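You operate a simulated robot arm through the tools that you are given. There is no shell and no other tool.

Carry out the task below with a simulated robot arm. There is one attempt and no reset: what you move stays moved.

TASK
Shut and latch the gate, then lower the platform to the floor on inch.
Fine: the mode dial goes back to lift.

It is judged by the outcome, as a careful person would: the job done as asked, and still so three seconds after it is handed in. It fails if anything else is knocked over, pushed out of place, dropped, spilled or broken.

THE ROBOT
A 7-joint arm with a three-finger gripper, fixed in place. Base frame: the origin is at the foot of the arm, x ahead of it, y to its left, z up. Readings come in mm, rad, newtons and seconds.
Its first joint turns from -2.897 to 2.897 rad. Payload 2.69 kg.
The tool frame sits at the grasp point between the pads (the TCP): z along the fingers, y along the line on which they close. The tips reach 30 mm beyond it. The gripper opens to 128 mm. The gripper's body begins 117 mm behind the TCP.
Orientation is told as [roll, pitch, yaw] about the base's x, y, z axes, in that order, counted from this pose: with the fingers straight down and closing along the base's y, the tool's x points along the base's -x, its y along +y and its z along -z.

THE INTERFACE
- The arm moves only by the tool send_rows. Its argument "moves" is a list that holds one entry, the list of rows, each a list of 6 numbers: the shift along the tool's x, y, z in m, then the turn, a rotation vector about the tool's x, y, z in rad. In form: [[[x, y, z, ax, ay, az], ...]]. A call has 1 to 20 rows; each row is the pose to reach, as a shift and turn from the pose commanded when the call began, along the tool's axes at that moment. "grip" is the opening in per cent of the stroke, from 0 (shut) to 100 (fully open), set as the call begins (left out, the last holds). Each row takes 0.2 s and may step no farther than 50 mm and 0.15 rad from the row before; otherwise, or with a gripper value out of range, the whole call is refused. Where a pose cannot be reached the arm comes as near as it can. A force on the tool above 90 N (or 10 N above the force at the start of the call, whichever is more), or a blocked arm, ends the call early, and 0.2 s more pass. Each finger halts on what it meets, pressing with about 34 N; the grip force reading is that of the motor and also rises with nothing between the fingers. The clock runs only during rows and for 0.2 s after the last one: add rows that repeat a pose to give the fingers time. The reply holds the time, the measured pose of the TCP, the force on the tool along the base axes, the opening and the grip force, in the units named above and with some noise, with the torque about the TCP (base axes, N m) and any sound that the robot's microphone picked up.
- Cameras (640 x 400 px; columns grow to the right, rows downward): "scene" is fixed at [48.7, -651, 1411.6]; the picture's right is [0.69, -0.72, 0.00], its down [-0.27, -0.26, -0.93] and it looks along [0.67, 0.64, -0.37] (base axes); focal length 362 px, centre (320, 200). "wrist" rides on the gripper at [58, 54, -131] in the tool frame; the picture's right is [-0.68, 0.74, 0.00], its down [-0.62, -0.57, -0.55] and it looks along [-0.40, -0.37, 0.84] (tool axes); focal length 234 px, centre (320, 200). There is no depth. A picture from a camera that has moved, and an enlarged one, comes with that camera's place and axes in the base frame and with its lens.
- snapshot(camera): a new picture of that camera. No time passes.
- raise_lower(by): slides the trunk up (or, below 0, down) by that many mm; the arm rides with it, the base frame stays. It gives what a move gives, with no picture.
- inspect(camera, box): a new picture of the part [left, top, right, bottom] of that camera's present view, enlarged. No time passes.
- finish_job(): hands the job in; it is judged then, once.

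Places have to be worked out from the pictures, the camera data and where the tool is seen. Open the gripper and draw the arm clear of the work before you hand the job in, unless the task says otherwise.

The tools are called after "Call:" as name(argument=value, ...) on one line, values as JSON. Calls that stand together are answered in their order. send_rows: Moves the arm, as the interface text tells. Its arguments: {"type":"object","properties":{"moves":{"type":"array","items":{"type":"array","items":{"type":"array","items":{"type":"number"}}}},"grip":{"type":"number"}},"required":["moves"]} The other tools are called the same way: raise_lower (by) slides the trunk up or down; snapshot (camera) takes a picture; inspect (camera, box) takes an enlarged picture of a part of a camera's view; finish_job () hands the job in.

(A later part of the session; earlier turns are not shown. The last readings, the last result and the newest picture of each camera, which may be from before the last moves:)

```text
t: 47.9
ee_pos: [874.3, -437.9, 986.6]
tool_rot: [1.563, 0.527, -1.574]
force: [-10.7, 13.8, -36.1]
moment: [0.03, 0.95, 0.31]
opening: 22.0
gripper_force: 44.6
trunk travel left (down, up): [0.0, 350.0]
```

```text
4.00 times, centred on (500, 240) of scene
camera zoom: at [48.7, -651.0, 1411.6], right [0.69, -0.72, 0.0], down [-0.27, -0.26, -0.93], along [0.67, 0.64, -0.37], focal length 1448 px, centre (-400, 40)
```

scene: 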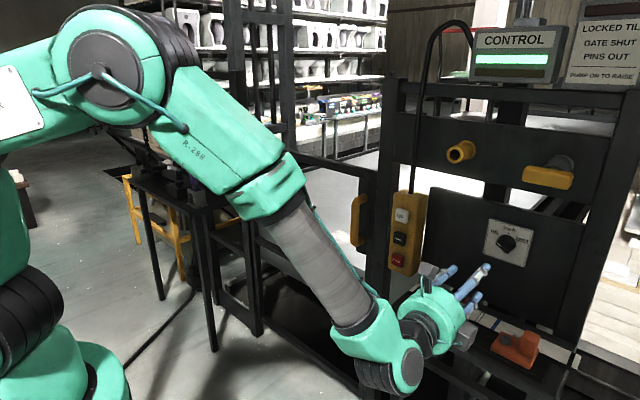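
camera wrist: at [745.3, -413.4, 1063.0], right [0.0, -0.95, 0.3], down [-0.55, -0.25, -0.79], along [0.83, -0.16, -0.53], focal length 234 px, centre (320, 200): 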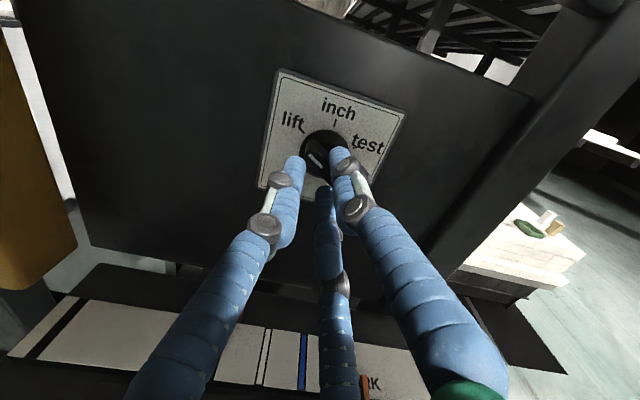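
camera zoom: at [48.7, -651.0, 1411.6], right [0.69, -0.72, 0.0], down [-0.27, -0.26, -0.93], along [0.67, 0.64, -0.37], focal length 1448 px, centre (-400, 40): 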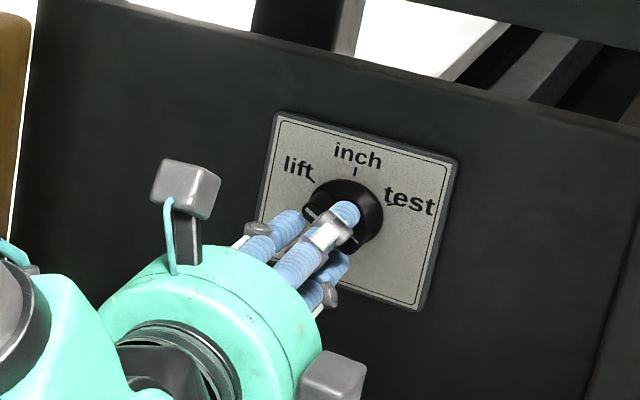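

It's gripped at 22 mm opening, but with a sideways load along −y_t: the wing sits a few mm off my centre. I'll shift the tool about 6 mm that way to relieve the side force before turning.

Call:
send_rows(moves=[[[0, -0.003, 0, 0, 0, 0], [0, -0.006, 0, 0, 0, 0], [0, -0.006, 0, 0, 0, 0]]])

Call:
inspect(camera="wrist", box=[240, 60, 440, 230])

```text
t: 48.7
ee_pos: [877.7, -437.0, 986.0]
tool_rot: [1.571, 0.523, -1.575]
force: [-13.0, 1.0, -29.2]
moment: [0.09, 1.09, -0.48]
opening: 22.2
gripper_force: 45.1
trunk travel left (down, up): [0.0, 350.0]
```

```text
2.35 times, centred on (340, 145) of wrist
camera zoom: at [744.9, -412.8, 1061.9], right [0.0, -0.95, 0.3], down [-0.55, -0.25, -0.8], along [0.84, -0.17, -0.52], focal length 551 px, centre (273, 329)
```

zoom: 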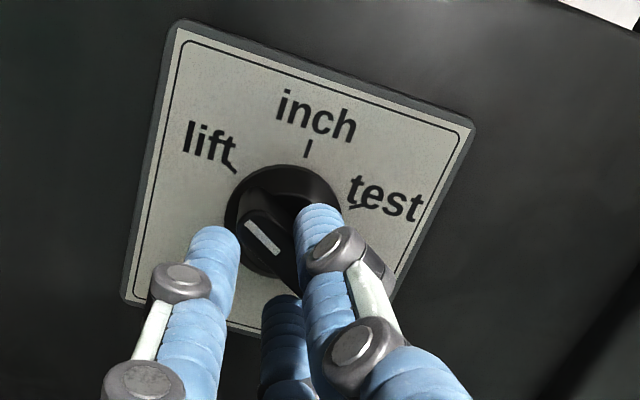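

The wing is held between the fingers, with about 29 N still pushing down on the tool. I'll shift another 3 mm the same way and ease back 1 mm.

Call:
send_rows(moves=[[[0, -0.0015, -0.001, 0, 0, 0], [0, -0.003, -0.001, 0, 0, 0], [0, -0.003, -0.001, 0, 0, 0]]])

```text
t: 49.5
ee_pos: [876.6, -437.0, 985.5]
tool_rot: [1.573, 0.523, -1.573]
force: [13.9, -24.1, -17.9]
moment: [0.19, 0.88, -1.26]
opening: 22.0
gripper_force: 44.9
trunk travel left (down, up): [0.0, 350.0]
```

The cross-wing load is gone. Only about 30 N along the wing axis remains, so I trim that 2 mm and begin turning toward inch, a third of the way first.

Call:
send_rows(moves=[[[-0.002, 0, 0, 0, 0, 0], [-0.002, 0, 0, 0, 0, 0.1], [-0.002, 0, 0, 0, 0, 0.2], [-0.002, 0, 0, 0, 0, 0.3], [-0.002, 0, 0, 0, 0, 0.35]]])

Call:
inspect(camera="wrist", box=[240, 60, 440, 230])

Call:
inspect(camera="scene", box=[440, 190, 560, 290])

```text
t: 50.7
ee_pos: [874.8, -436.1, 988.0]
tool_rot: [1.579, 0.871, -1.565]
force: [28.5, -9.6, 12.3]
moment: [-0.04, -0.21, -0.17]
opening: 22.0
gripper_force: 44.7
trunk travel left (down, up): [0.0, 350.0]
```

```text
2.35 times, centred on (340, 145) of wrist
camera zoom: at [744.4, -439.2, 1065.9], right [0.0, -1.0, -0.04], down [-0.54, 0.04, -0.84], along [0.84, 0.02, -0.54], focal length 551 px, centre (273, 329)
```

zoom: 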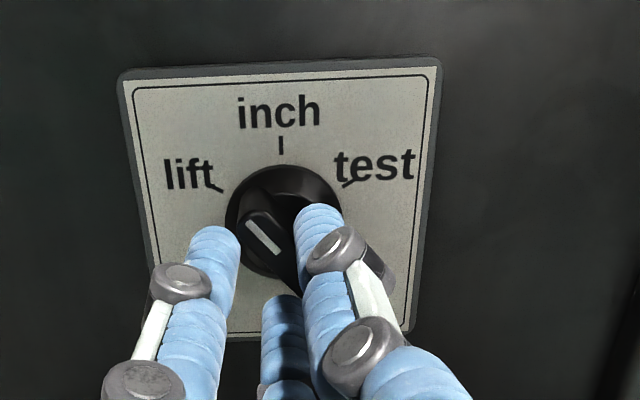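

```text
4.00 times, centred on (500, 240) of scene
camera zoom: at [48.7, -651.0, 1411.6], right [0.69, -0.72, 0.0], down [-0.27, -0.26, -0.93], along [0.67, 0.64, -0.37], focal length 1448 px, centre (-400, 40)
```

zoom: 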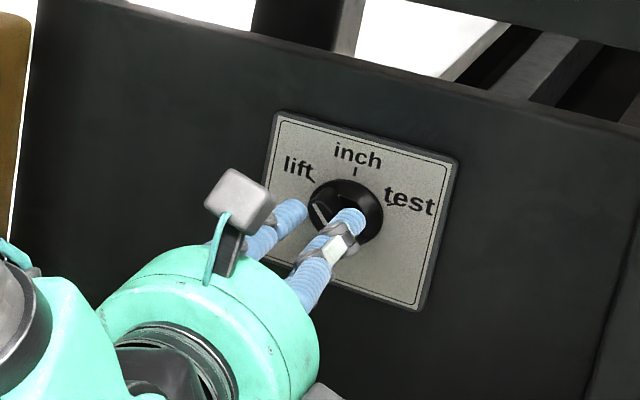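

The dial turns with the gripper; the pointer is now about a third of the way. I'll continue the remaining ~0.70 rad to inch.

Call:
send_rows(moves=[[[0, 0, 0, 0, 0, 0.1], [0, 0, 0, 0, 0, 0.2], [0, 0, 0, 0, 0, 0.3], [0, 0, 0, 0, 0, 0.4], [0, 0, 0, 0, 0, 0.5], [0, 0, 0, 0, 0, 0.6], [0, 0, 0, 0, 0, 0.7], [0, 0, 0, 0, 0, 0.7]]])

Call:
inspect(camera="wrist", box=[240, 60, 440, 230])

Call:
inspect(camera="scene", box=[440, 190, 560, 290])

```text
t: 52.5
ee_pos: [874.1, -435.3, 988.5]
tool_rot: [2.825, 1.566, -0.318]
force: [32.5, 9.4, 39.0]
moment: [-0.19, -1.18, 0.42]
opening: 21.9
gripper_force: 45.4
trunk travel left (down, up): [0.0, 350.0]
```

```text
2.35 times, centred on (340, 145) of wrist
camera zoom: at [743.6, -488.5, 1047.5], right [0.0, -0.74, -0.68], down [-0.54, 0.56, -0.62], along [0.84, 0.37, -0.4], focal length 551 px, centre (273, 329)
```

zoom: 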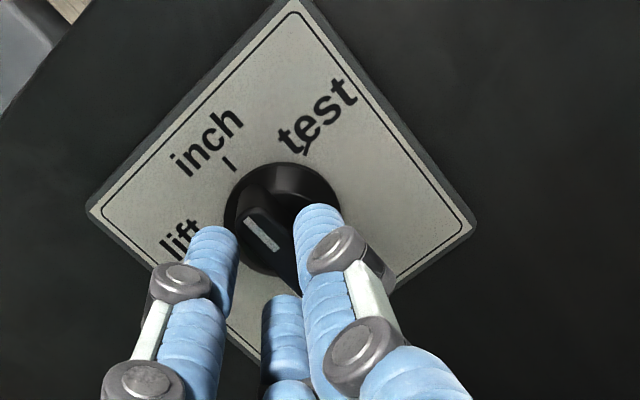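

```text
4.00 times, centred on (500, 240) of scene
camera zoom: at [48.7, -651.0, 1411.6], right [0.69, -0.72, 0.0], down [-0.27, -0.26, -0.93], along [0.67, 0.64, -0.37], focal length 1448 px, centre (-400, 40)
```

zoom: 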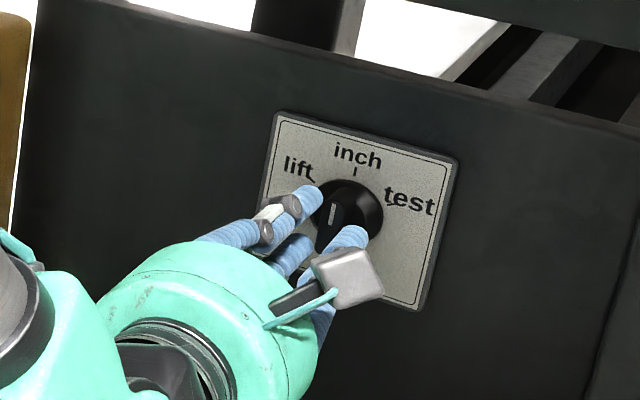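

The pointer now stands straight up at "inch". I'll open the fingers and back straight off, then check that the dial stayed.

Call:
send_rows(moves=[[[0, 0, 0, 0, 0, 0], [0, 0, 0, 0, 0, 0], [0, 0, 0, 0, 0, 0], [0, 0, -0.02, 0, 0, 0], [0, 0, -0.05, 0, 0, 0], [0, 0, -0.09, 0, 0, 0], [0, 0, -0.13, 0, 0, 0]]], grip=50)

Call:
inspect(camera="scene", box=[440, 190, 560, 290])

Call:
snapshot(camera="wrist")

Call:
snapshot(camera="scene")

```text
t: 54.1
ee_pos: [746.5, -435.4, 983.9]
tool_rot: [-3.031, 1.571, 0.111]
force: [0.9, 0.5, -0.5]
moment: [0.05, -0.06, 0.01]
opening: 64.1
gripper_force: 0.0
trunk travel left (down, up): [0.0, 350.0]
```

```text
4.00 times, centred on (500, 240) of scene
camera zoom: at [48.7, -651.0, 1411.6], right [0.69, -0.72, 0.0], down [-0.27, -0.26, -0.93], along [0.67, 0.64, -0.37], focal length 1448 px, centre (-400, 40)
```

zoom: 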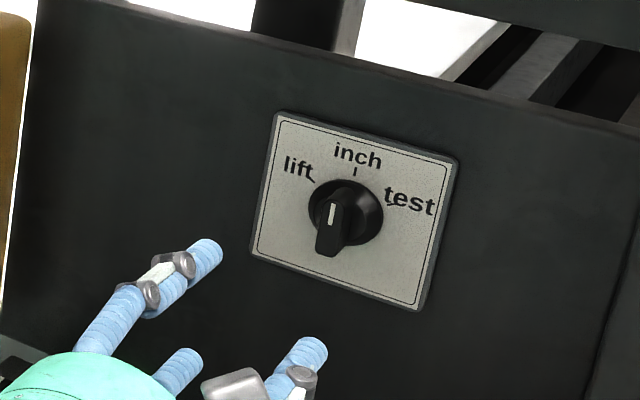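

```text
taken
camera wrist: at [614.5, -488.9, 1042.0], right [0.0, -0.74, -0.68], down [-0.55, 0.57, -0.62], along [0.84, 0.37, -0.4], focal length 234 px, centre (320, 200)
```

wrist: 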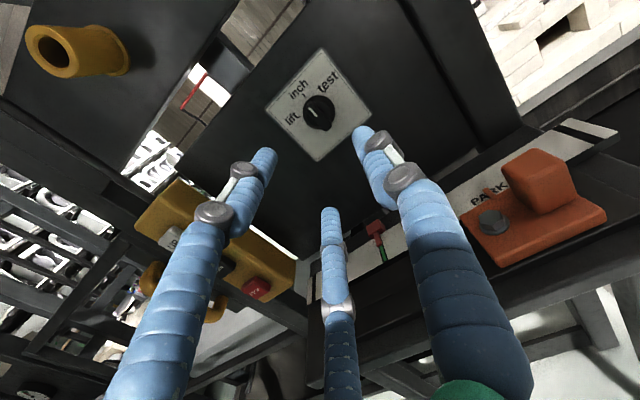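

```text
taken
```

scene: 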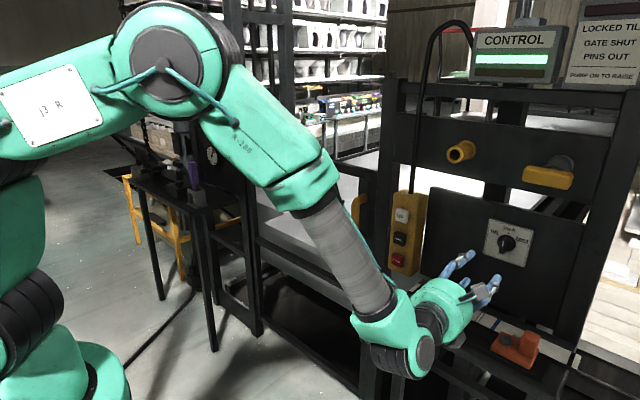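

The dial reads inch and holds. Next is the pendant: UP is at (850, −190, 1009), which puts DOWN at about (851, −190, 939) and STOP near z 867. I'll close the fingers and line up in front of DOWN, stopping short of it.

Call:
send_rows(moves=[[[-0.0075, -0.041, 0, 0, 0, 0], [-0.015, -0.082, 0, 0, 0, 0], [-0.0225, -0.123, 0, 0, 0, 0], [-0.03, -0.164, 0, 0, 0, 0], [-0.0375, -0.205, 0, 0, 0, 0], [-0.045, -0.245, 0, 0, 0, 0], [-0.045, -0.245, 0.03, 0, 0, 0]]], grip=0)

Call:
snapshot(camera="wrist")

Call:
inspect(camera="scene", box=[340, 170, 460, 300])

Call:
snapshot(camera="scene")

```text
t: 55.7
ee_pos: [775.2, -191.4, 941.7]
tool_rot: [-2.844, 1.568, 0.296]
force: [-0.9, 0.0, 0.5]
moment: [0.02, 0.05, 0.01]
opening: 2.0
gripper_force: 31.2
trunk travel left (down, up): [0.0, 350.0]
```

```text
taken
camera wrist: at [643.8, -245.1, 1000.8], right [0.0, -0.74, -0.68], down [-0.55, 0.57, -0.62], along [0.84, 0.37, -0.4], focal length 234 px, centre (320, 200)
```

wrist: 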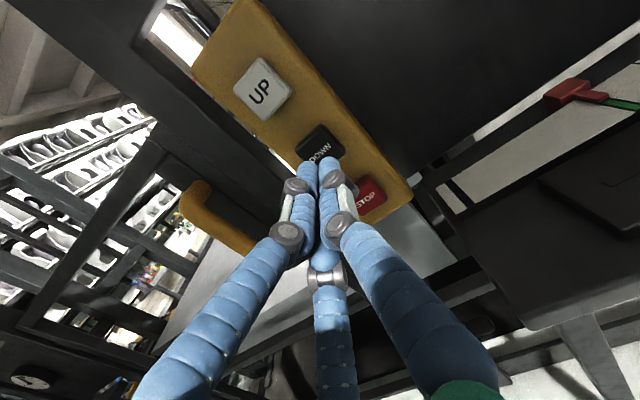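

```text
3.08 times, centred on (400, 235) of scene
camera zoom: at [48.7, -651.0, 1411.6], right [0.69, -0.72, 0.0], down [-0.27, -0.26, -0.93], along [0.67, 0.64, -0.37], focal length 1114 px, centre (74, 92)
```

zoom: 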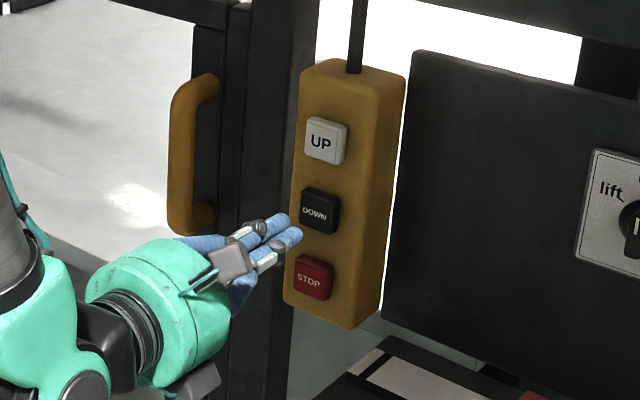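

```text
taken
```

scene: 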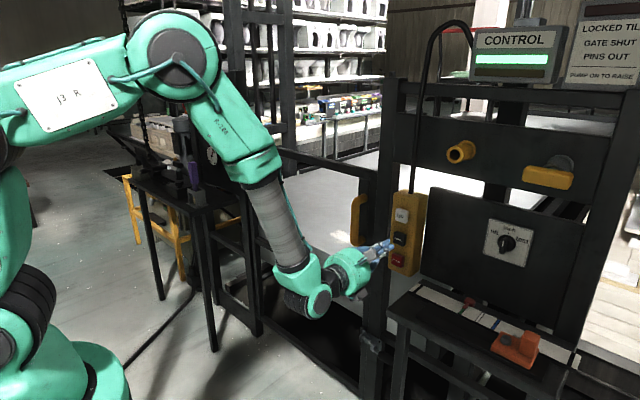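

The fist is pointed right at DOWN, midway between UP and STOP. I'll advance slowly until contact is felt.

Call:
send_rows(moves=[[[0, 0, 0.015, 0, 0, 0], [0, 0, 0.028, 0, 0, 0], [0, 0, 0.036, 0, 0, 0], [0, 0, 0.04, 0, 0, 0], [0, 0, 0.043, 0, 0, 0]]])

Call:
inspect(camera="scene", box=[340, 170, 460, 300])

Call:
snapshot(camera="wrist")

```text
t: 56.9
ee_pos: [817.4, -190.7, 941.4]
tool_rot: [-2.709, 1.571, 0.432]
force: [0.4, -0.3, 0.3]
moment: [0.03, 0.0, -0.04]
opening: 2.1
gripper_force: 31.2
trunk travel left (down, up): [0.0, 350.0]
```

```text
3.08 times, centred on (400, 235) of scene
camera zoom: at [48.7, -651.0, 1411.6], right [0.69, -0.72, 0.0], down [-0.27, -0.26, -0.93], along [0.67, 0.64, -0.37], focal length 1114 px, centre (74, 92)
```

zoom: 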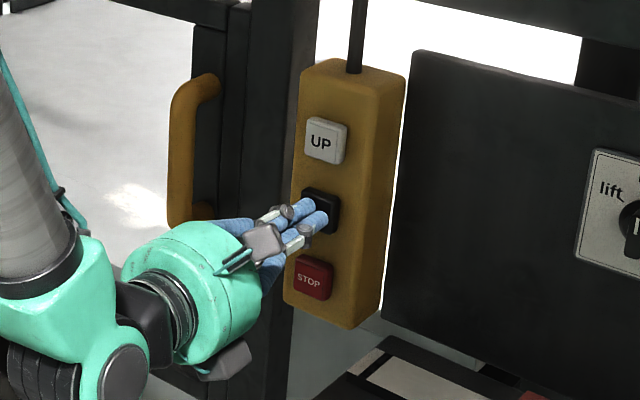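

```text
taken
camera wrist: at [686.3, -244.4, 999.4], right [0.0, -0.74, -0.68], down [-0.55, 0.57, -0.62], along [0.84, 0.37, -0.4], focal length 234 px, centre (320, 200)
```

wrist: 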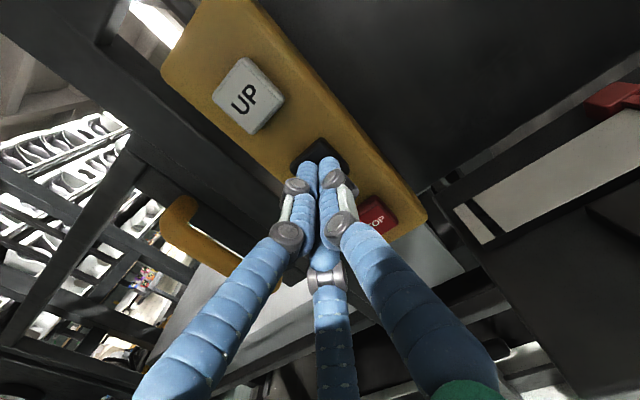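

The tip sits right in front of DOWN with no contact yet, so I press in with small steps.

Call:
send_rows(moves=[[[0, 0, 0.0025, 0, 0, 0], [0, 0, 0.005, 0, 0, 0], [0, 0, 0.0075, 0, 0, 0], [0, 0, 0.0075, 0, 0, 0]]])

Call:
snapshot(camera="scene")

```text
t: 57.9
ee_pos: [824.8, -190.8, 939.8]
tool_rot: [-2.661, 1.57, 0.477]
force: [-0.7, -0.5, 0.6]
moment: [0.02, 0.0, 0.02]
opening: 2.0
gripper_force: 32.0
trunk travel left (down, up): [0.0, 350.0]
heard: click
```

```text
taken
```

scene: 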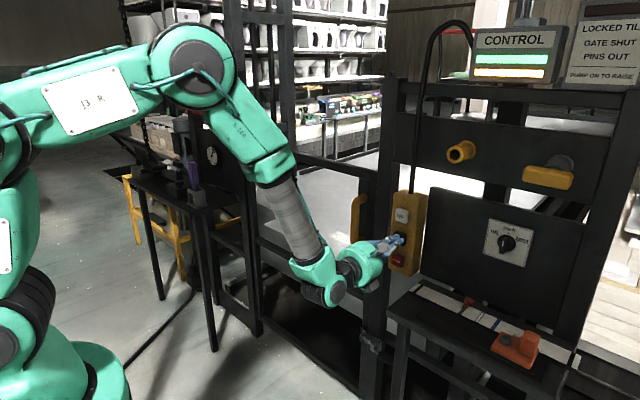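

I heard a click and the amber CONTROL lamp lit, so DOWN is pressed. I'll hold it and watch the platform.

Call:
send_rows(moves=[[[0, 0, 0, 0, 0, 0], [0, 0, 0, 0, 0, 0], [0, 0, 0, 0, 0, 0], [0, 0, 0, 0, 0, 0], [0, 0, 0, 0, 0, 0]]])

Call:
snapshot(camera="scene")

Call:
inspect(camera="scene", box=[400, 270, 590, 390])

```text
t: 59.1
ee_pos: [825.6, -191.0, 940.2]
tool_rot: [-2.677, 1.569, 0.461]
force: [-2.1, -1.0, 1.1]
moment: [-0.05, 0.01, -0.04]
opening: 2.2
gripper_force: 31.3
trunk travel left (down, up): [0.0, 350.0]
```

```text
taken
```

scene: 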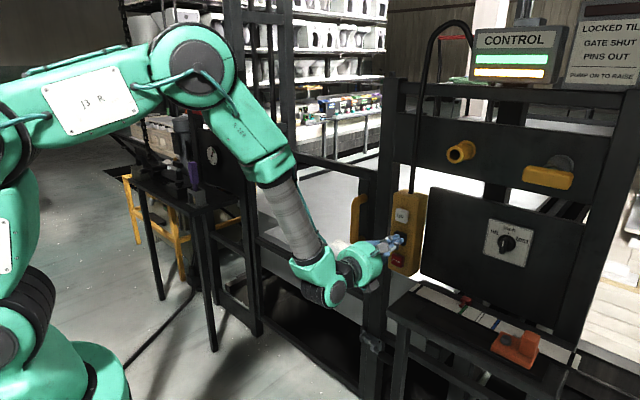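

```text
3.33 times, centred on (495, 330) of scene
camera zoom: at [48.7, -651.0, 1411.6], right [0.69, -0.72, 0.0], down [-0.27, -0.26, -0.93], along [0.67, 0.64, -0.37], focal length 1206 px, centre (-263, -233)
```

zoom: 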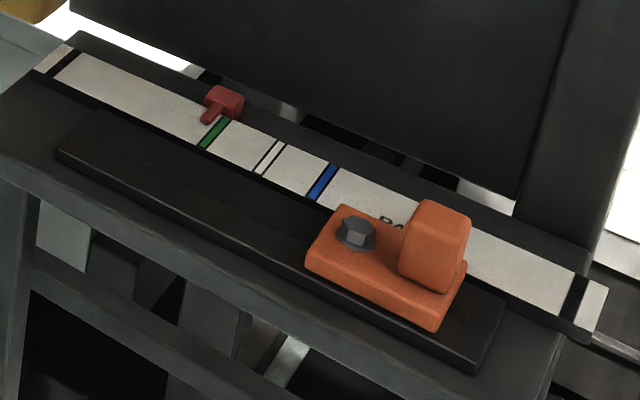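

The platform is going down and the red pointer on the shelf scale is travelling left toward the end mark. The scale evidently shows height. I keep DOWN pressed.

Call:
send_rows(moves=[[[0, 0, 0, 0, 0, 0], [0, 0, 0, 0, 0, 0], [0, 0, 0, 0, 0, 0], [0, 0, 0, 0, 0, 0], [0, 0, 0, 0, 0, 0], [0, 0, 0, 0, 0, 0], [0, 0, 0, 0, 0, 0], [0, 0, 0, 0, 0, 0], [0, 0, 0, 0, 0, 0], [0, 0, 0, 0, 0, 0], [0, 0, 0, 0, 0, 0], [0, 0, 0, 0, 0, 0], [0, 0, 0, 0, 0, 0], [0, 0, 0, 0, 0, 0], [0, 0, 0, 0, 0, 0]]])

Call:
snapshot(camera="scene")

Call:
inspect(camera="scene", box=[400, 270, 590, 390])

```text
t: 62.3
ee_pos: [825.6, -190.2, 940.3]
tool_rot: [-2.681, 1.569, 0.46]
force: [-2.5, -0.7, 0.4]
moment: [-0.02, 0.04, 0.0]
opening: 1.8
gripper_force: 31.4
trunk travel left (down, up): [0.0, 350.0]
```

```text
taken
```

scene: 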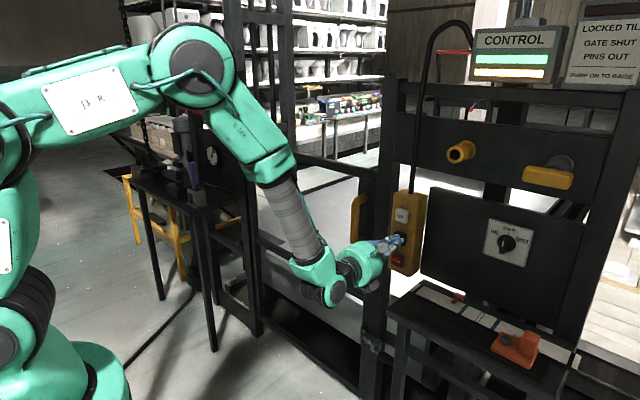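

```text
3.33 times, centred on (495, 330) of scene
camera zoom: at [48.7, -651.0, 1411.6], right [0.69, -0.72, 0.0], down [-0.27, -0.26, -0.93], along [0.67, 0.64, -0.37], focal length 1206 px, centre (-263, -233)
```

zoom: 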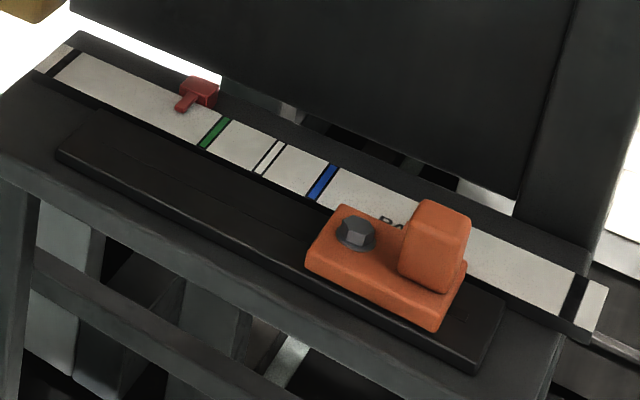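

The pointer moves steadily, about 27 px in 3.2 s. The end mark is roughly 13 s further, so I continue to hold.

Call:
send_rows(moves=[[[0, 0, 0, 0, 0, 0], [0, 0, 0, 0, 0, 0], [0, 0, 0, 0, 0, 0], [0, 0, 0, 0, 0, 0], [0, 0, 0, 0, 0, 0], [0, 0, 0, 0, 0, 0], [0, 0, 0, 0, 0, 0], [0, 0, 0, 0, 0, 0], [0, 0, 0, 0, 0, 0], [0, 0, 0, 0, 0, 0], [0, 0, 0, 0, 0, 0], [0, 0, 0, 0, 0, 0], [0, 0, 0, 0, 0, 0], [0, 0, 0, 0, 0, 0], [0, 0, 0, 0, 0, 0], [0, 0, 0, 0, 0, 0], [0, 0, 0, 0, 0, 0], [0, 0, 0, 0, 0, 0], [0, 0, 0, 0, 0, 0], [0, 0, 0, 0, 0, 0]]])

Call:
snapshot(camera="scene")

Call:
inspect(camera="scene", box=[400, 270, 590, 390])

Call:
snapshot(camera="wrist")

```text
t: 66.5
ee_pos: [824.8, -191.6, 939.8]
tool_rot: [-2.687, 1.569, 0.453]
force: [-2.7, -0.5, 0.2]
moment: [-0.02, 0.06, 0.02]
opening: 2.2
gripper_force: 31.4
trunk travel left (down, up): [0.0, 350.0]
```

```text
taken
```

scene: 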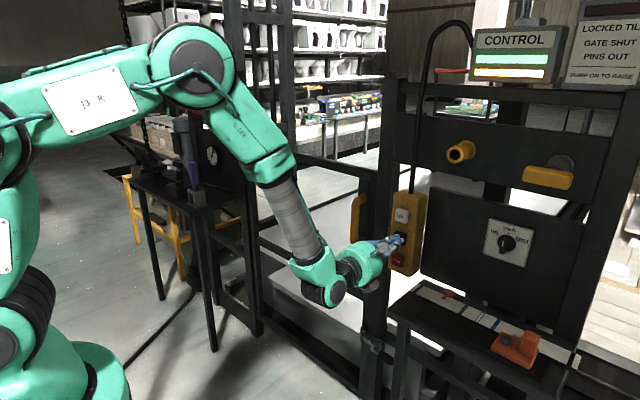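

```text
3.33 times, centred on (495, 330) of scene
camera zoom: at [48.7, -651.0, 1411.6], right [0.69, -0.72, 0.0], down [-0.27, -0.26, -0.93], along [0.67, 0.64, -0.37], focal length 1206 px, centre (-263, -233)
```

zoom: 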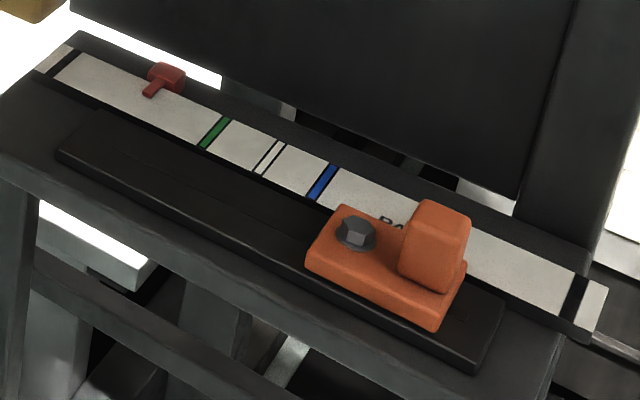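

```text
taken
camera wrist: at [693.8, -243.8, 998.8], right [0.0, -0.74, -0.68], down [-0.55, 0.57, -0.62], along [0.84, 0.37, -0.4], focal length 234 px, centre (320, 200)
```

wrist: 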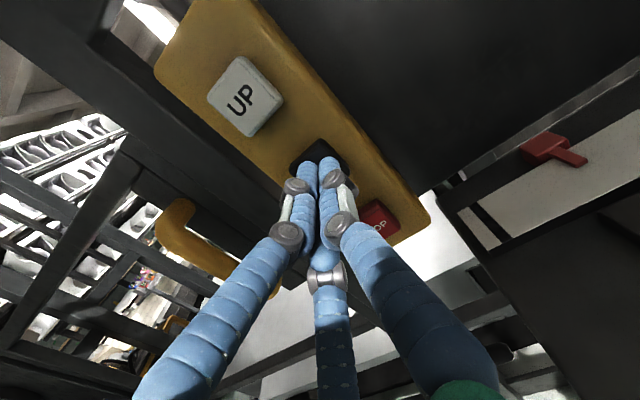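

It's still descending, and the pointer is a bit over halfway from the green mark to the end mark. I continue to hold.

Call:
send_rows(moves=[[[0, 0, 0, 0, 0, 0], [0, 0, 0, 0, 0, 0], [0, 0, 0, 0, 0, 0], [0, 0, 0, 0, 0, 0], [0, 0, 0, 0, 0, 0], [0, 0, 0, 0, 0, 0], [0, 0, 0, 0, 0, 0], [0, 0, 0, 0, 0, 0], [0, 0, 0, 0, 0, 0], [0, 0, 0, 0, 0, 0], [0, 0, 0, 0, 0, 0], [0, 0, 0, 0, 0, 0], [0, 0, 0, 0, 0, 0], [0, 0, 0, 0, 0, 0], [0, 0, 0, 0, 0, 0], [0, 0, 0, 0, 0, 0], [0, 0, 0, 0, 0, 0], [0, 0, 0, 0, 0, 0], [0, 0, 0, 0, 0, 0], [0, 0, 0, 0, 0, 0]]])

Call:
snapshot(camera="scene")

Call:
inspect(camera="scene", box=[400, 270, 590, 390])

```text
t: 70.7
ee_pos: [825.3, -191.2, 940.4]
tool_rot: [-2.688, 1.57, 0.455]
force: [-2.4, 0.7, 0.6]
moment: [0.04, 0.04, 0.03]
opening: 2.1
gripper_force: 31.8
trunk travel left (down, up): [0.0, 350.0]
```

```text
taken
```

scene: 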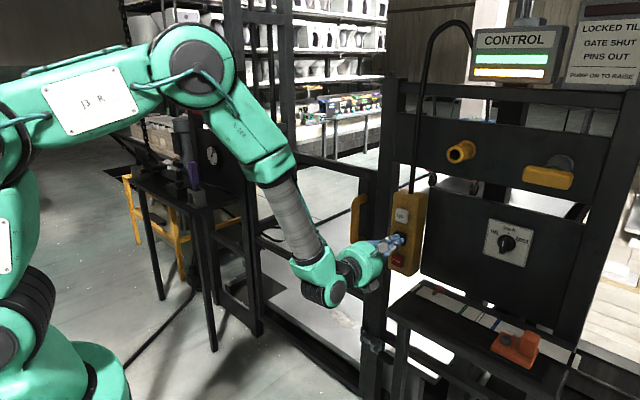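

```text
3.33 times, centred on (495, 330) of scene
camera zoom: at [48.7, -651.0, 1411.6], right [0.69, -0.72, 0.0], down [-0.27, -0.26, -0.93], along [0.67, 0.64, -0.37], focal length 1206 px, centre (-263, -233)
```

zoom: 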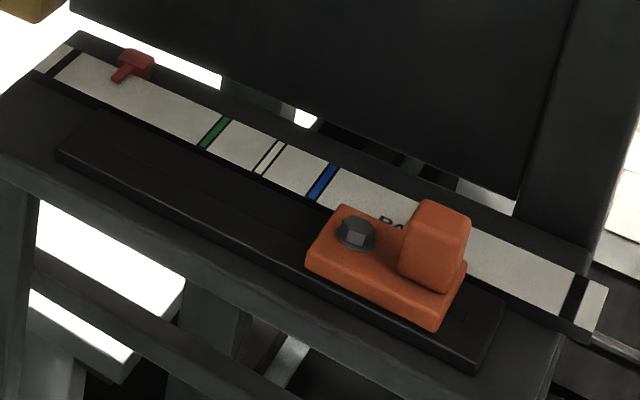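

It's nearly there, with the pointer about 55 px from the end mark. I keep holding DOWN.

Call:
send_rows(moves=[[[0, 0, 0, 0, 0, 0], [0, 0, 0, 0, 0, 0], [0, 0, 0, 0, 0, 0], [0, 0, 0, 0, 0, 0], [0, 0, 0, 0, 0, 0], [0, 0, 0, 0, 0, 0], [0, 0, 0, 0, 0, 0], [0, 0, 0, 0, 0, 0], [0, 0, 0, 0, 0, 0], [0, 0, 0, 0, 0, 0], [0, 0, 0, 0, 0, 0], [0, 0, 0, 0, 0, 0], [0, 0, 0, 0, 0, 0], [0, 0, 0, 0, 0, 0], [0, 0, 0, 0, 0, 0], [0, 0, 0, 0, 0, 0], [0, 0, 0, 0, 0, 0], [0, 0, 0, 0, 0, 0], [0, 0, 0, 0, 0, 0], [0, 0, 0, 0, 0, 0]]])

Call:
snapshot(camera="scene")

Call:
inspect(camera="scene", box=[400, 270, 590, 390])

```text
t: 74.9
ee_pos: [825.6, -190.5, 940.4]
tool_rot: [-2.69, 1.569, 0.451]
force: [-1.8, 0.7, 0.1]
moment: [-0.01, 0.04, 0.03]
opening: 2.2
gripper_force: 31.4
trunk travel left (down, up): [0.0, 350.0]
```

```text
taken
```

scene: 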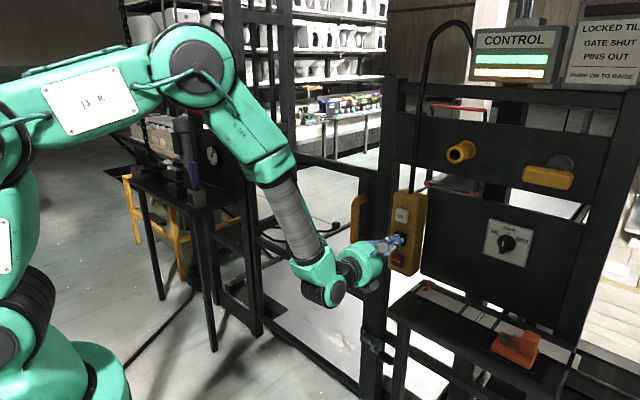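

```text
3.33 times, centred on (495, 330) of scene
camera zoom: at [48.7, -651.0, 1411.6], right [0.69, -0.72, 0.0], down [-0.27, -0.26, -0.93], along [0.67, 0.64, -0.37], focal length 1206 px, centre (-263, -233)
```

zoom: 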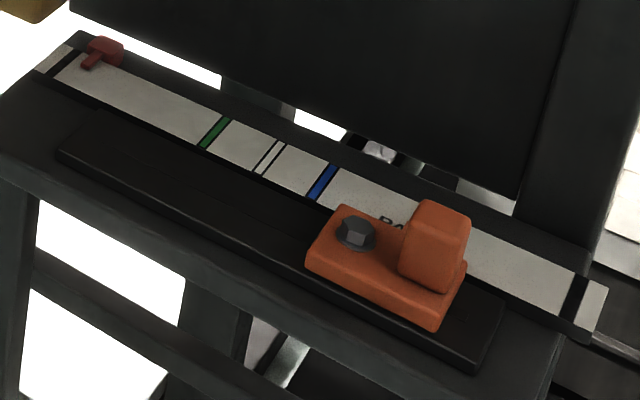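

The pointer is just short of the end mark. I hold on until it stops moving.

Call:
send_rows(moves=[[[0, 0, 0, 0, 0, 0], [0, 0, 0, 0, 0, 0], [0, 0, 0, 0, 0, 0], [0, 0, 0, 0, 0, 0], [0, 0, 0, 0, 0, 0], [0, 0, 0, 0, 0, 0], [0, 0, 0, 0, 0, 0], [0, 0, 0, 0, 0, 0], [0, 0, 0, 0, 0, 0], [0, 0, 0, 0, 0, 0], [0, 0, 0, 0, 0, 0], [0, 0, 0, 0, 0, 0], [0, 0, 0, 0, 0, 0], [0, 0, 0, 0, 0, 0], [0, 0, 0, 0, 0, 0], [0, 0, 0, 0, 0, 0], [0, 0, 0, 0, 0, 0], [0, 0, 0, 0, 0, 0], [0, 0, 0, 0, 0, 0], [0, 0, 0, 0, 0, 0]]])

Call:
snapshot(camera="scene")

Call:
inspect(camera="scene", box=[400, 270, 590, 390])

Call:
inspect(camera="scene", box=[460, 0, 640, 100])

```text
t: 79.1
ee_pos: [824.5, -190.7, 939.6]
tool_rot: [-2.69, 1.569, 0.45]
force: [-2.1, 0.8, -0.4]
moment: [-0.01, 0.05, 0.0]
opening: 2.2
gripper_force: 32.0
trunk travel left (down, up): [0.0, 350.0]
```

```text
taken
```

scene: 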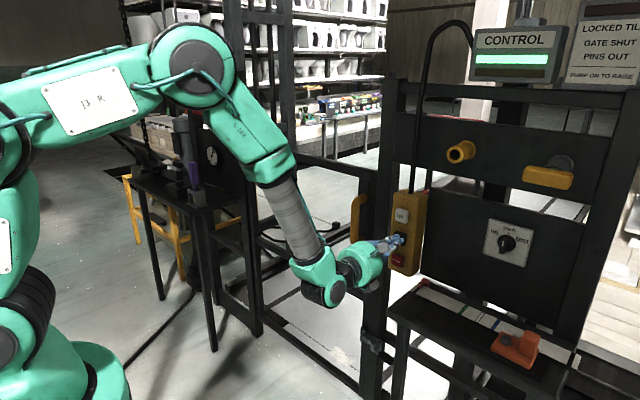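

```text
3.33 times, centred on (495, 330) of scene
camera zoom: at [48.7, -651.0, 1411.6], right [0.69, -0.72, 0.0], down [-0.27, -0.26, -0.93], along [0.67, 0.64, -0.37], focal length 1206 px, centre (-263, -233)
```

zoom: 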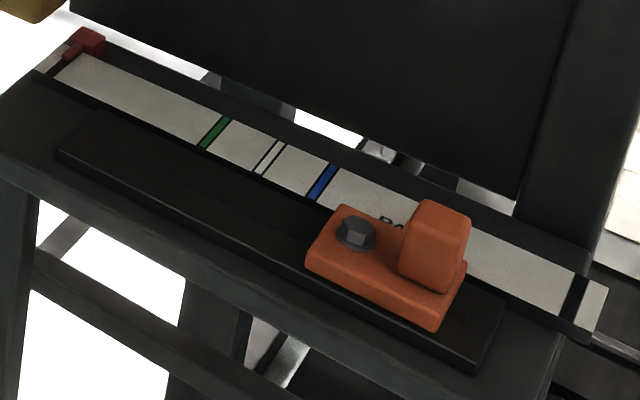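

```text
3.56 times, centred on (550, 50) of scene
camera zoom: at [48.7, -651.0, 1411.6], right [0.69, -0.72, 0.0], down [-0.27, -0.26, -0.93], along [0.67, 0.64, -0.37], focal length 1287 px, centre (-498, 733)
```

zoom: 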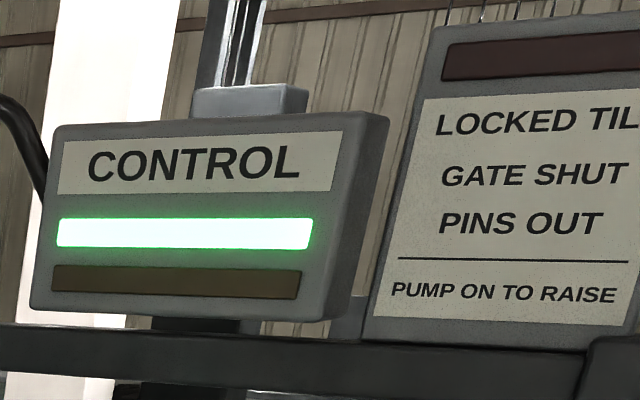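

The pointer is on the end mark and the amber lamp has gone out, so the platform has stopped at the floor. I release DOWN by backing straight off.

Call:
send_rows(moves=[[[0, 0, -0.005, 0, 0, 0], [0, 0, -0.015, 0, 0, 0], [0, 0, -0.035, 0, 0, 0], [0, 0, -0.06, 0, 0, 0], [0, 0, -0.08, 0, 0, 0], [0, 0, -0.08, 0, 0, 0]]])

Call:
snapshot(camera="scene")

Call:
inspect(camera="scene", box=[360, 180, 480, 300])

Call:
inspect(camera="scene", box=[250, 260, 450, 390])

```text
t: 80.5
ee_pos: [746.6, -192.8, 939.4]
tool_rot: [-2.782, 1.569, 0.355]
force: [-0.4, -0.2, -0.1]
moment: [0.0, 0.02, -0.02]
opening: 2.1
gripper_force: 31.2
trunk travel left (down, up): [0.0, 350.0]
```

```text
taken
```

scene: 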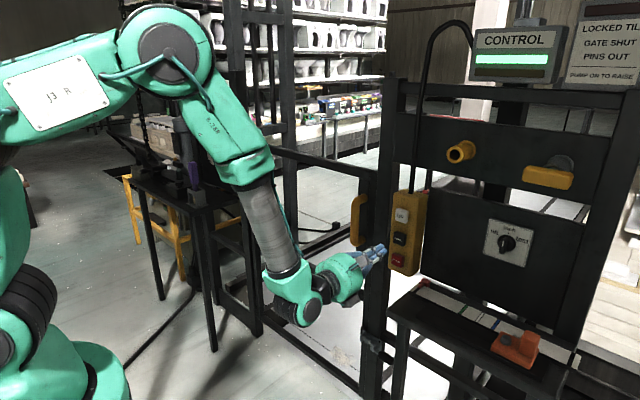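

```text
3.33 times, centred on (420, 240) of scene
camera zoom: at [48.7, -651.0, 1411.6], right [0.69, -0.72, 0.0], down [-0.27, -0.26, -0.93], along [0.67, 0.64, -0.37], focal length 1206 px, centre (-13, 67)
```

zoom: 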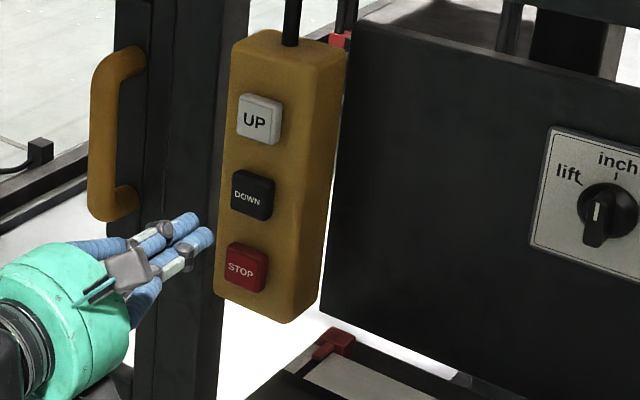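

```text
3.08 times, centred on (350, 325) of scene
camera zoom: at [48.7, -651.0, 1411.6], right [0.69, -0.72, 0.0], down [-0.27, -0.26, -0.93], along [0.67, 0.64, -0.37], focal length 1114 px, centre (228, -185)
```

zoom: 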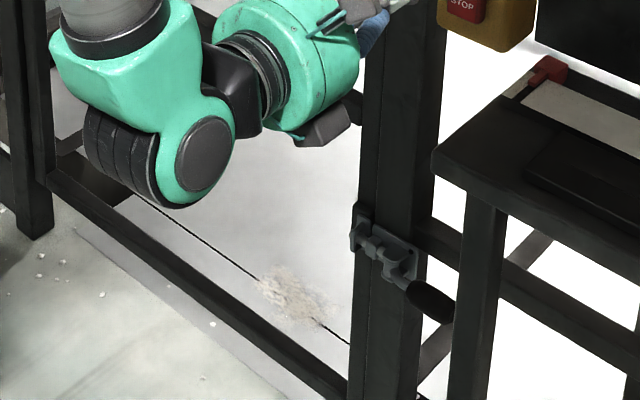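

The platform lies flush with the floor and the gate is still latched. Now I go back to the dial, with the fingers half open and rolled to match the vertical wing.

Call:
send_rows(moves=[[[0.0085, 0.035, 0, 0, 0, 0], [0.017, 0.07, 0, 0, 0, 0], [0.025, 0.105, 0, 0, 0, 0], [0.034, 0.14, 0, 0, 0, 0], [0.042, 0.175, 0, 0, 0, 0], [0.0506, 0.21, 0, 0, 0, 0], [0.0506, 0.245, 0, 0, 0, 0], [0.0506, 0.245, 0.04, 0, 0, 0], [0.0506, 0.245, 0.08, 0, 0, 0], [0.0506, 0.245, 0.105, 0, 0, 0]]], grip=50)

Call:
snapshot(camera="wrist")

Call:
inspect(camera="scene", box=[440, 190, 560, 290])

```text
t: 82.7
ee_pos: [850.6, -434.3, 990.1]
tool_rot: [-2.261, 1.569, 0.88]
force: [-1.0, 0.1, 0.2]
moment: [0.03, 0.0, 0.02]
opening: 64.2
gripper_force: 0.1
trunk travel left (down, up): [0.0, 350.0]
```

```text
taken
camera wrist: at [718.9, -487.3, 1049.3], right [0.0, -0.74, -0.68], down [-0.55, 0.57, -0.62], along [0.84, 0.37, -0.4], focal length 234 px, centre (320, 200)
```

wrist: 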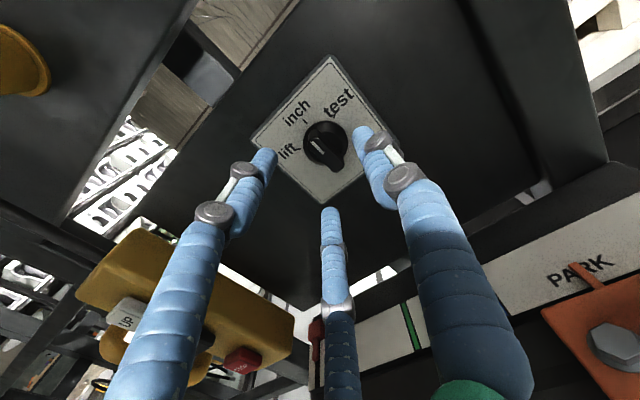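

```text
4.00 times, centred on (500, 240) of scene
camera zoom: at [48.7, -651.0, 1411.6], right [0.69, -0.72, 0.0], down [-0.27, -0.26, -0.93], along [0.67, 0.64, -0.37], focal length 1448 px, centre (-400, 40)
```

zoom: 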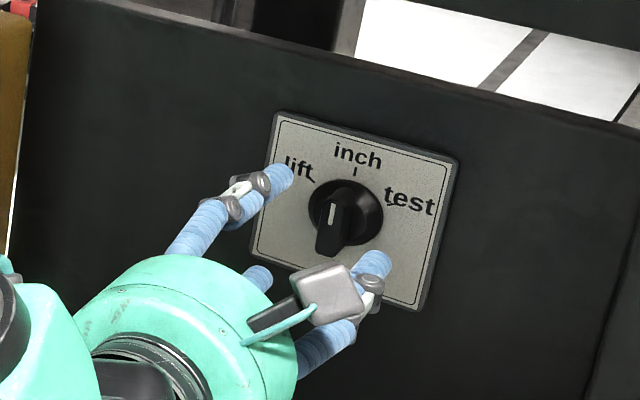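

I'm aligned. From the last grip I learned that the balanced centre sits a few mm toward −y_t, so I trim slightly, advance 24 mm and close.

Call:
send_rows(moves=[[[0.0005, -0.001, 0.008, 0, 0, 0], [0.001, -0.002, 0.016, 0, 0, 0], [0.001, -0.002, 0.024, 0, 0, 0], [0.001, -0.002, 0.024, 0, 0, 0]]])

Call:
send_rows(moves=[[[0, 0, 0, 0, 0, 0], [0, 0, 0, 0, 0, 0], [0, 0, 0, 0, 0, 0], [0, 0, 0, 0, 0, 0]]], grip=0)

Call:
inspect(camera="wrist", box=[240, 60, 440, 230])

Call:
inspect(camera="scene", box=[440, 190, 560, 290])

```text
t: 83.7
ee_pos: [874.2, -432.6, 990.8]
tool_rot: [-2.395, 1.57, 0.745]
force: [-0.2, 0.1, 0.2]
moment: [0.04, -0.02, 0.0]
opening: 63.7
gripper_force: 0.2
trunk travel left (down, up): [0.0, 350.0]
```

```text
t: 84.7
ee_pos: [874.7, -434.6, 991.5]
tool_rot: [-2.487, 1.569, 0.654]
force: [7.0, -17.7, 0.3]
moment: [-0.02, 0.12, -0.46]
opening: 22.0
gripper_force: 44.8
trunk travel left (down, up): [0.0, 350.0]
```

```text
2.35 times, centred on (340, 145) of wrist
camera zoom: at [742.5, -488.2, 1049.7], right [0.0, -0.74, -0.68], down [-0.55, 0.57, -0.62], along [0.84, 0.37, -0.4], focal length 551 px, centre (273, 329)
```

zoom: 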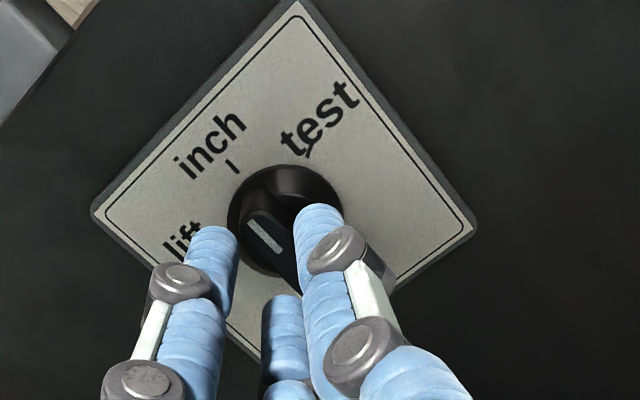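

```text
4.00 times, centred on (500, 240) of scene
camera zoom: at [48.7, -651.0, 1411.6], right [0.69, -0.72, 0.0], down [-0.27, -0.26, -0.93], along [0.67, 0.64, -0.37], focal length 1448 px, centre (-400, 40)
```

zoom: 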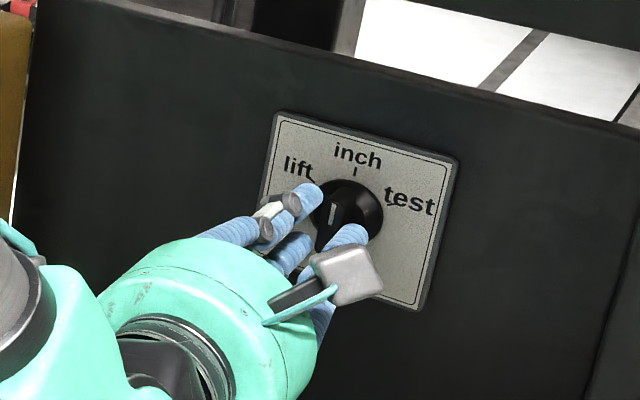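

It's a good balanced grip at 22 mm. I now turn −1.047 rad back to "lift", blending in a small shift so the grip stays centred on the dial.

Call:
send_rows(moves=[[[-0.0005, 0.001, 0, 0, 0, -0.1], [-0.001, 0.0015, 0, 0, 0, -0.2], [-0.0017, 0.002, 0, 0, 0, -0.3], [-0.0023, 0.0025, 0, 0, 0, -0.4], [-0.003, 0.003, 0, 0, 0, -0.5], [-0.0036, 0.0035, 0, 0, 0, -0.6], [-0.0042, 0.004, 0, 0, 0, -0.7], [-0.0048, 0.0045, 0, 0, 0, -0.8], [-0.0054, 0.005, 0, 0, 0, -0.9], [-0.006, 0.0054, 0, 0, 0, -1.0], [-0.006, 0.0054, 0, 0, 0, -1.06], [-0.006, 0.0054, 0, 0, 0, -1.06]]])

Call:
inspect(camera="wrist", box=[240, 60, 440, 230])

Call:
inspect(camera="scene", box=[440, 190, 560, 290])

```text
t: 87.3
ee_pos: [874.0, -436.2, 986.4]
tool_rot: [1.573, 0.509, -1.569]
force: [4.1, 39.4, 6.5]
moment: [0.9, -0.48, 1.72]
opening: 21.8
gripper_force: 45.4
trunk travel left (down, up): [0.0, 350.0]
```

```text
2.35 times, centred on (340, 145) of wrist
camera zoom: at [742.6, -411.7, 1061.8], right [0.0, -0.95, 0.31], down [-0.55, -0.26, -0.79], along [0.84, -0.17, -0.52], focal length 551 px, centre (273, 329)
```

zoom: 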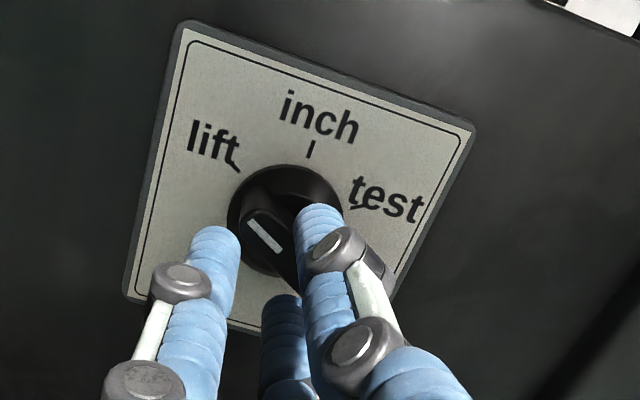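

```text
4.00 times, centred on (500, 240) of scene
camera zoom: at [48.7, -651.0, 1411.6], right [0.69, -0.72, 0.0], down [-0.27, -0.26, -0.93], along [0.67, 0.64, -0.37], focal length 1448 px, centre (-400, 40)
```

zoom: 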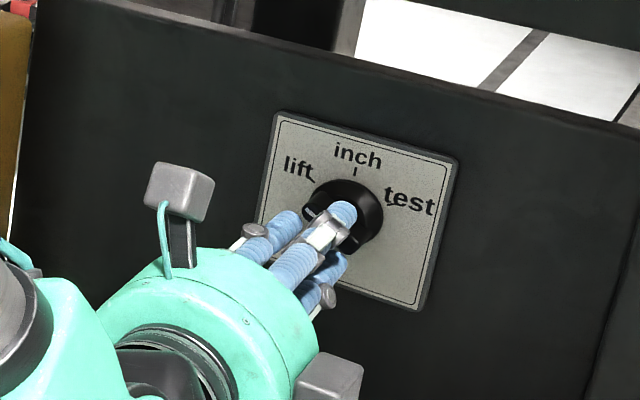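

The dial is back at its "lift" stop, and the slight torque fits with that. I release and back straight off to check it.

Call:
send_rows(moves=[[[0, 0, 0, 0, 0, 0], [0, 0, 0, 0, 0, 0], [0, 0, 0, 0, 0, 0], [0, 0, -0.02, 0, 0, 0], [0, 0, -0.05, 0, 0, 0], [0, 0, -0.09, 0, 0, 0], [0, 0, -0.13, 0, 0, 0], [0, 0, -0.17, 0, 0, 0]]], grip=50)

Call:
snapshot(camera="scene")

Call:
inspect(camera="scene", box=[440, 190, 560, 290])

Call:
snapshot(camera="wrist")

```text
t: 89.1
ee_pos: [705.1, -439.6, 987.1]
tool_rot: [1.571, 0.512, -1.57]
force: [1.0, -0.3, -1.2]
moment: [0.0, -0.03, 0.0]
opening: 63.7
gripper_force: 0.0
trunk travel left (down, up): [0.0, 350.0]
```

```text
taken
```

scene: 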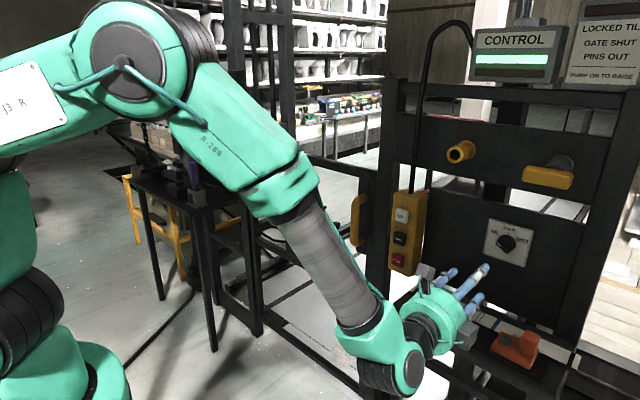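

```text
4.00 times, centred on (500, 240) of scene
camera zoom: at [48.7, -651.0, 1411.6], right [0.69, -0.72, 0.0], down [-0.27, -0.26, -0.93], along [0.67, 0.64, -0.37], focal length 1448 px, centre (-400, 40)
```

zoom: 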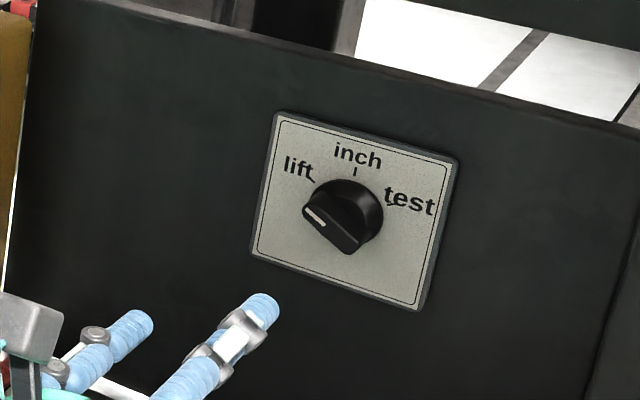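

```text
taken
camera wrist: at [573.1, -415.2, 1062.0], right [0.0, -0.95, 0.31], down [-0.55, -0.26, -0.8], along [0.84, -0.17, -0.52], focal length 234 px, centre (320, 200)
```

wrist: 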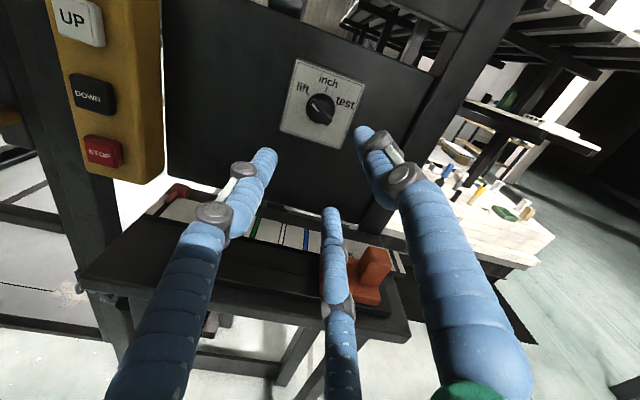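

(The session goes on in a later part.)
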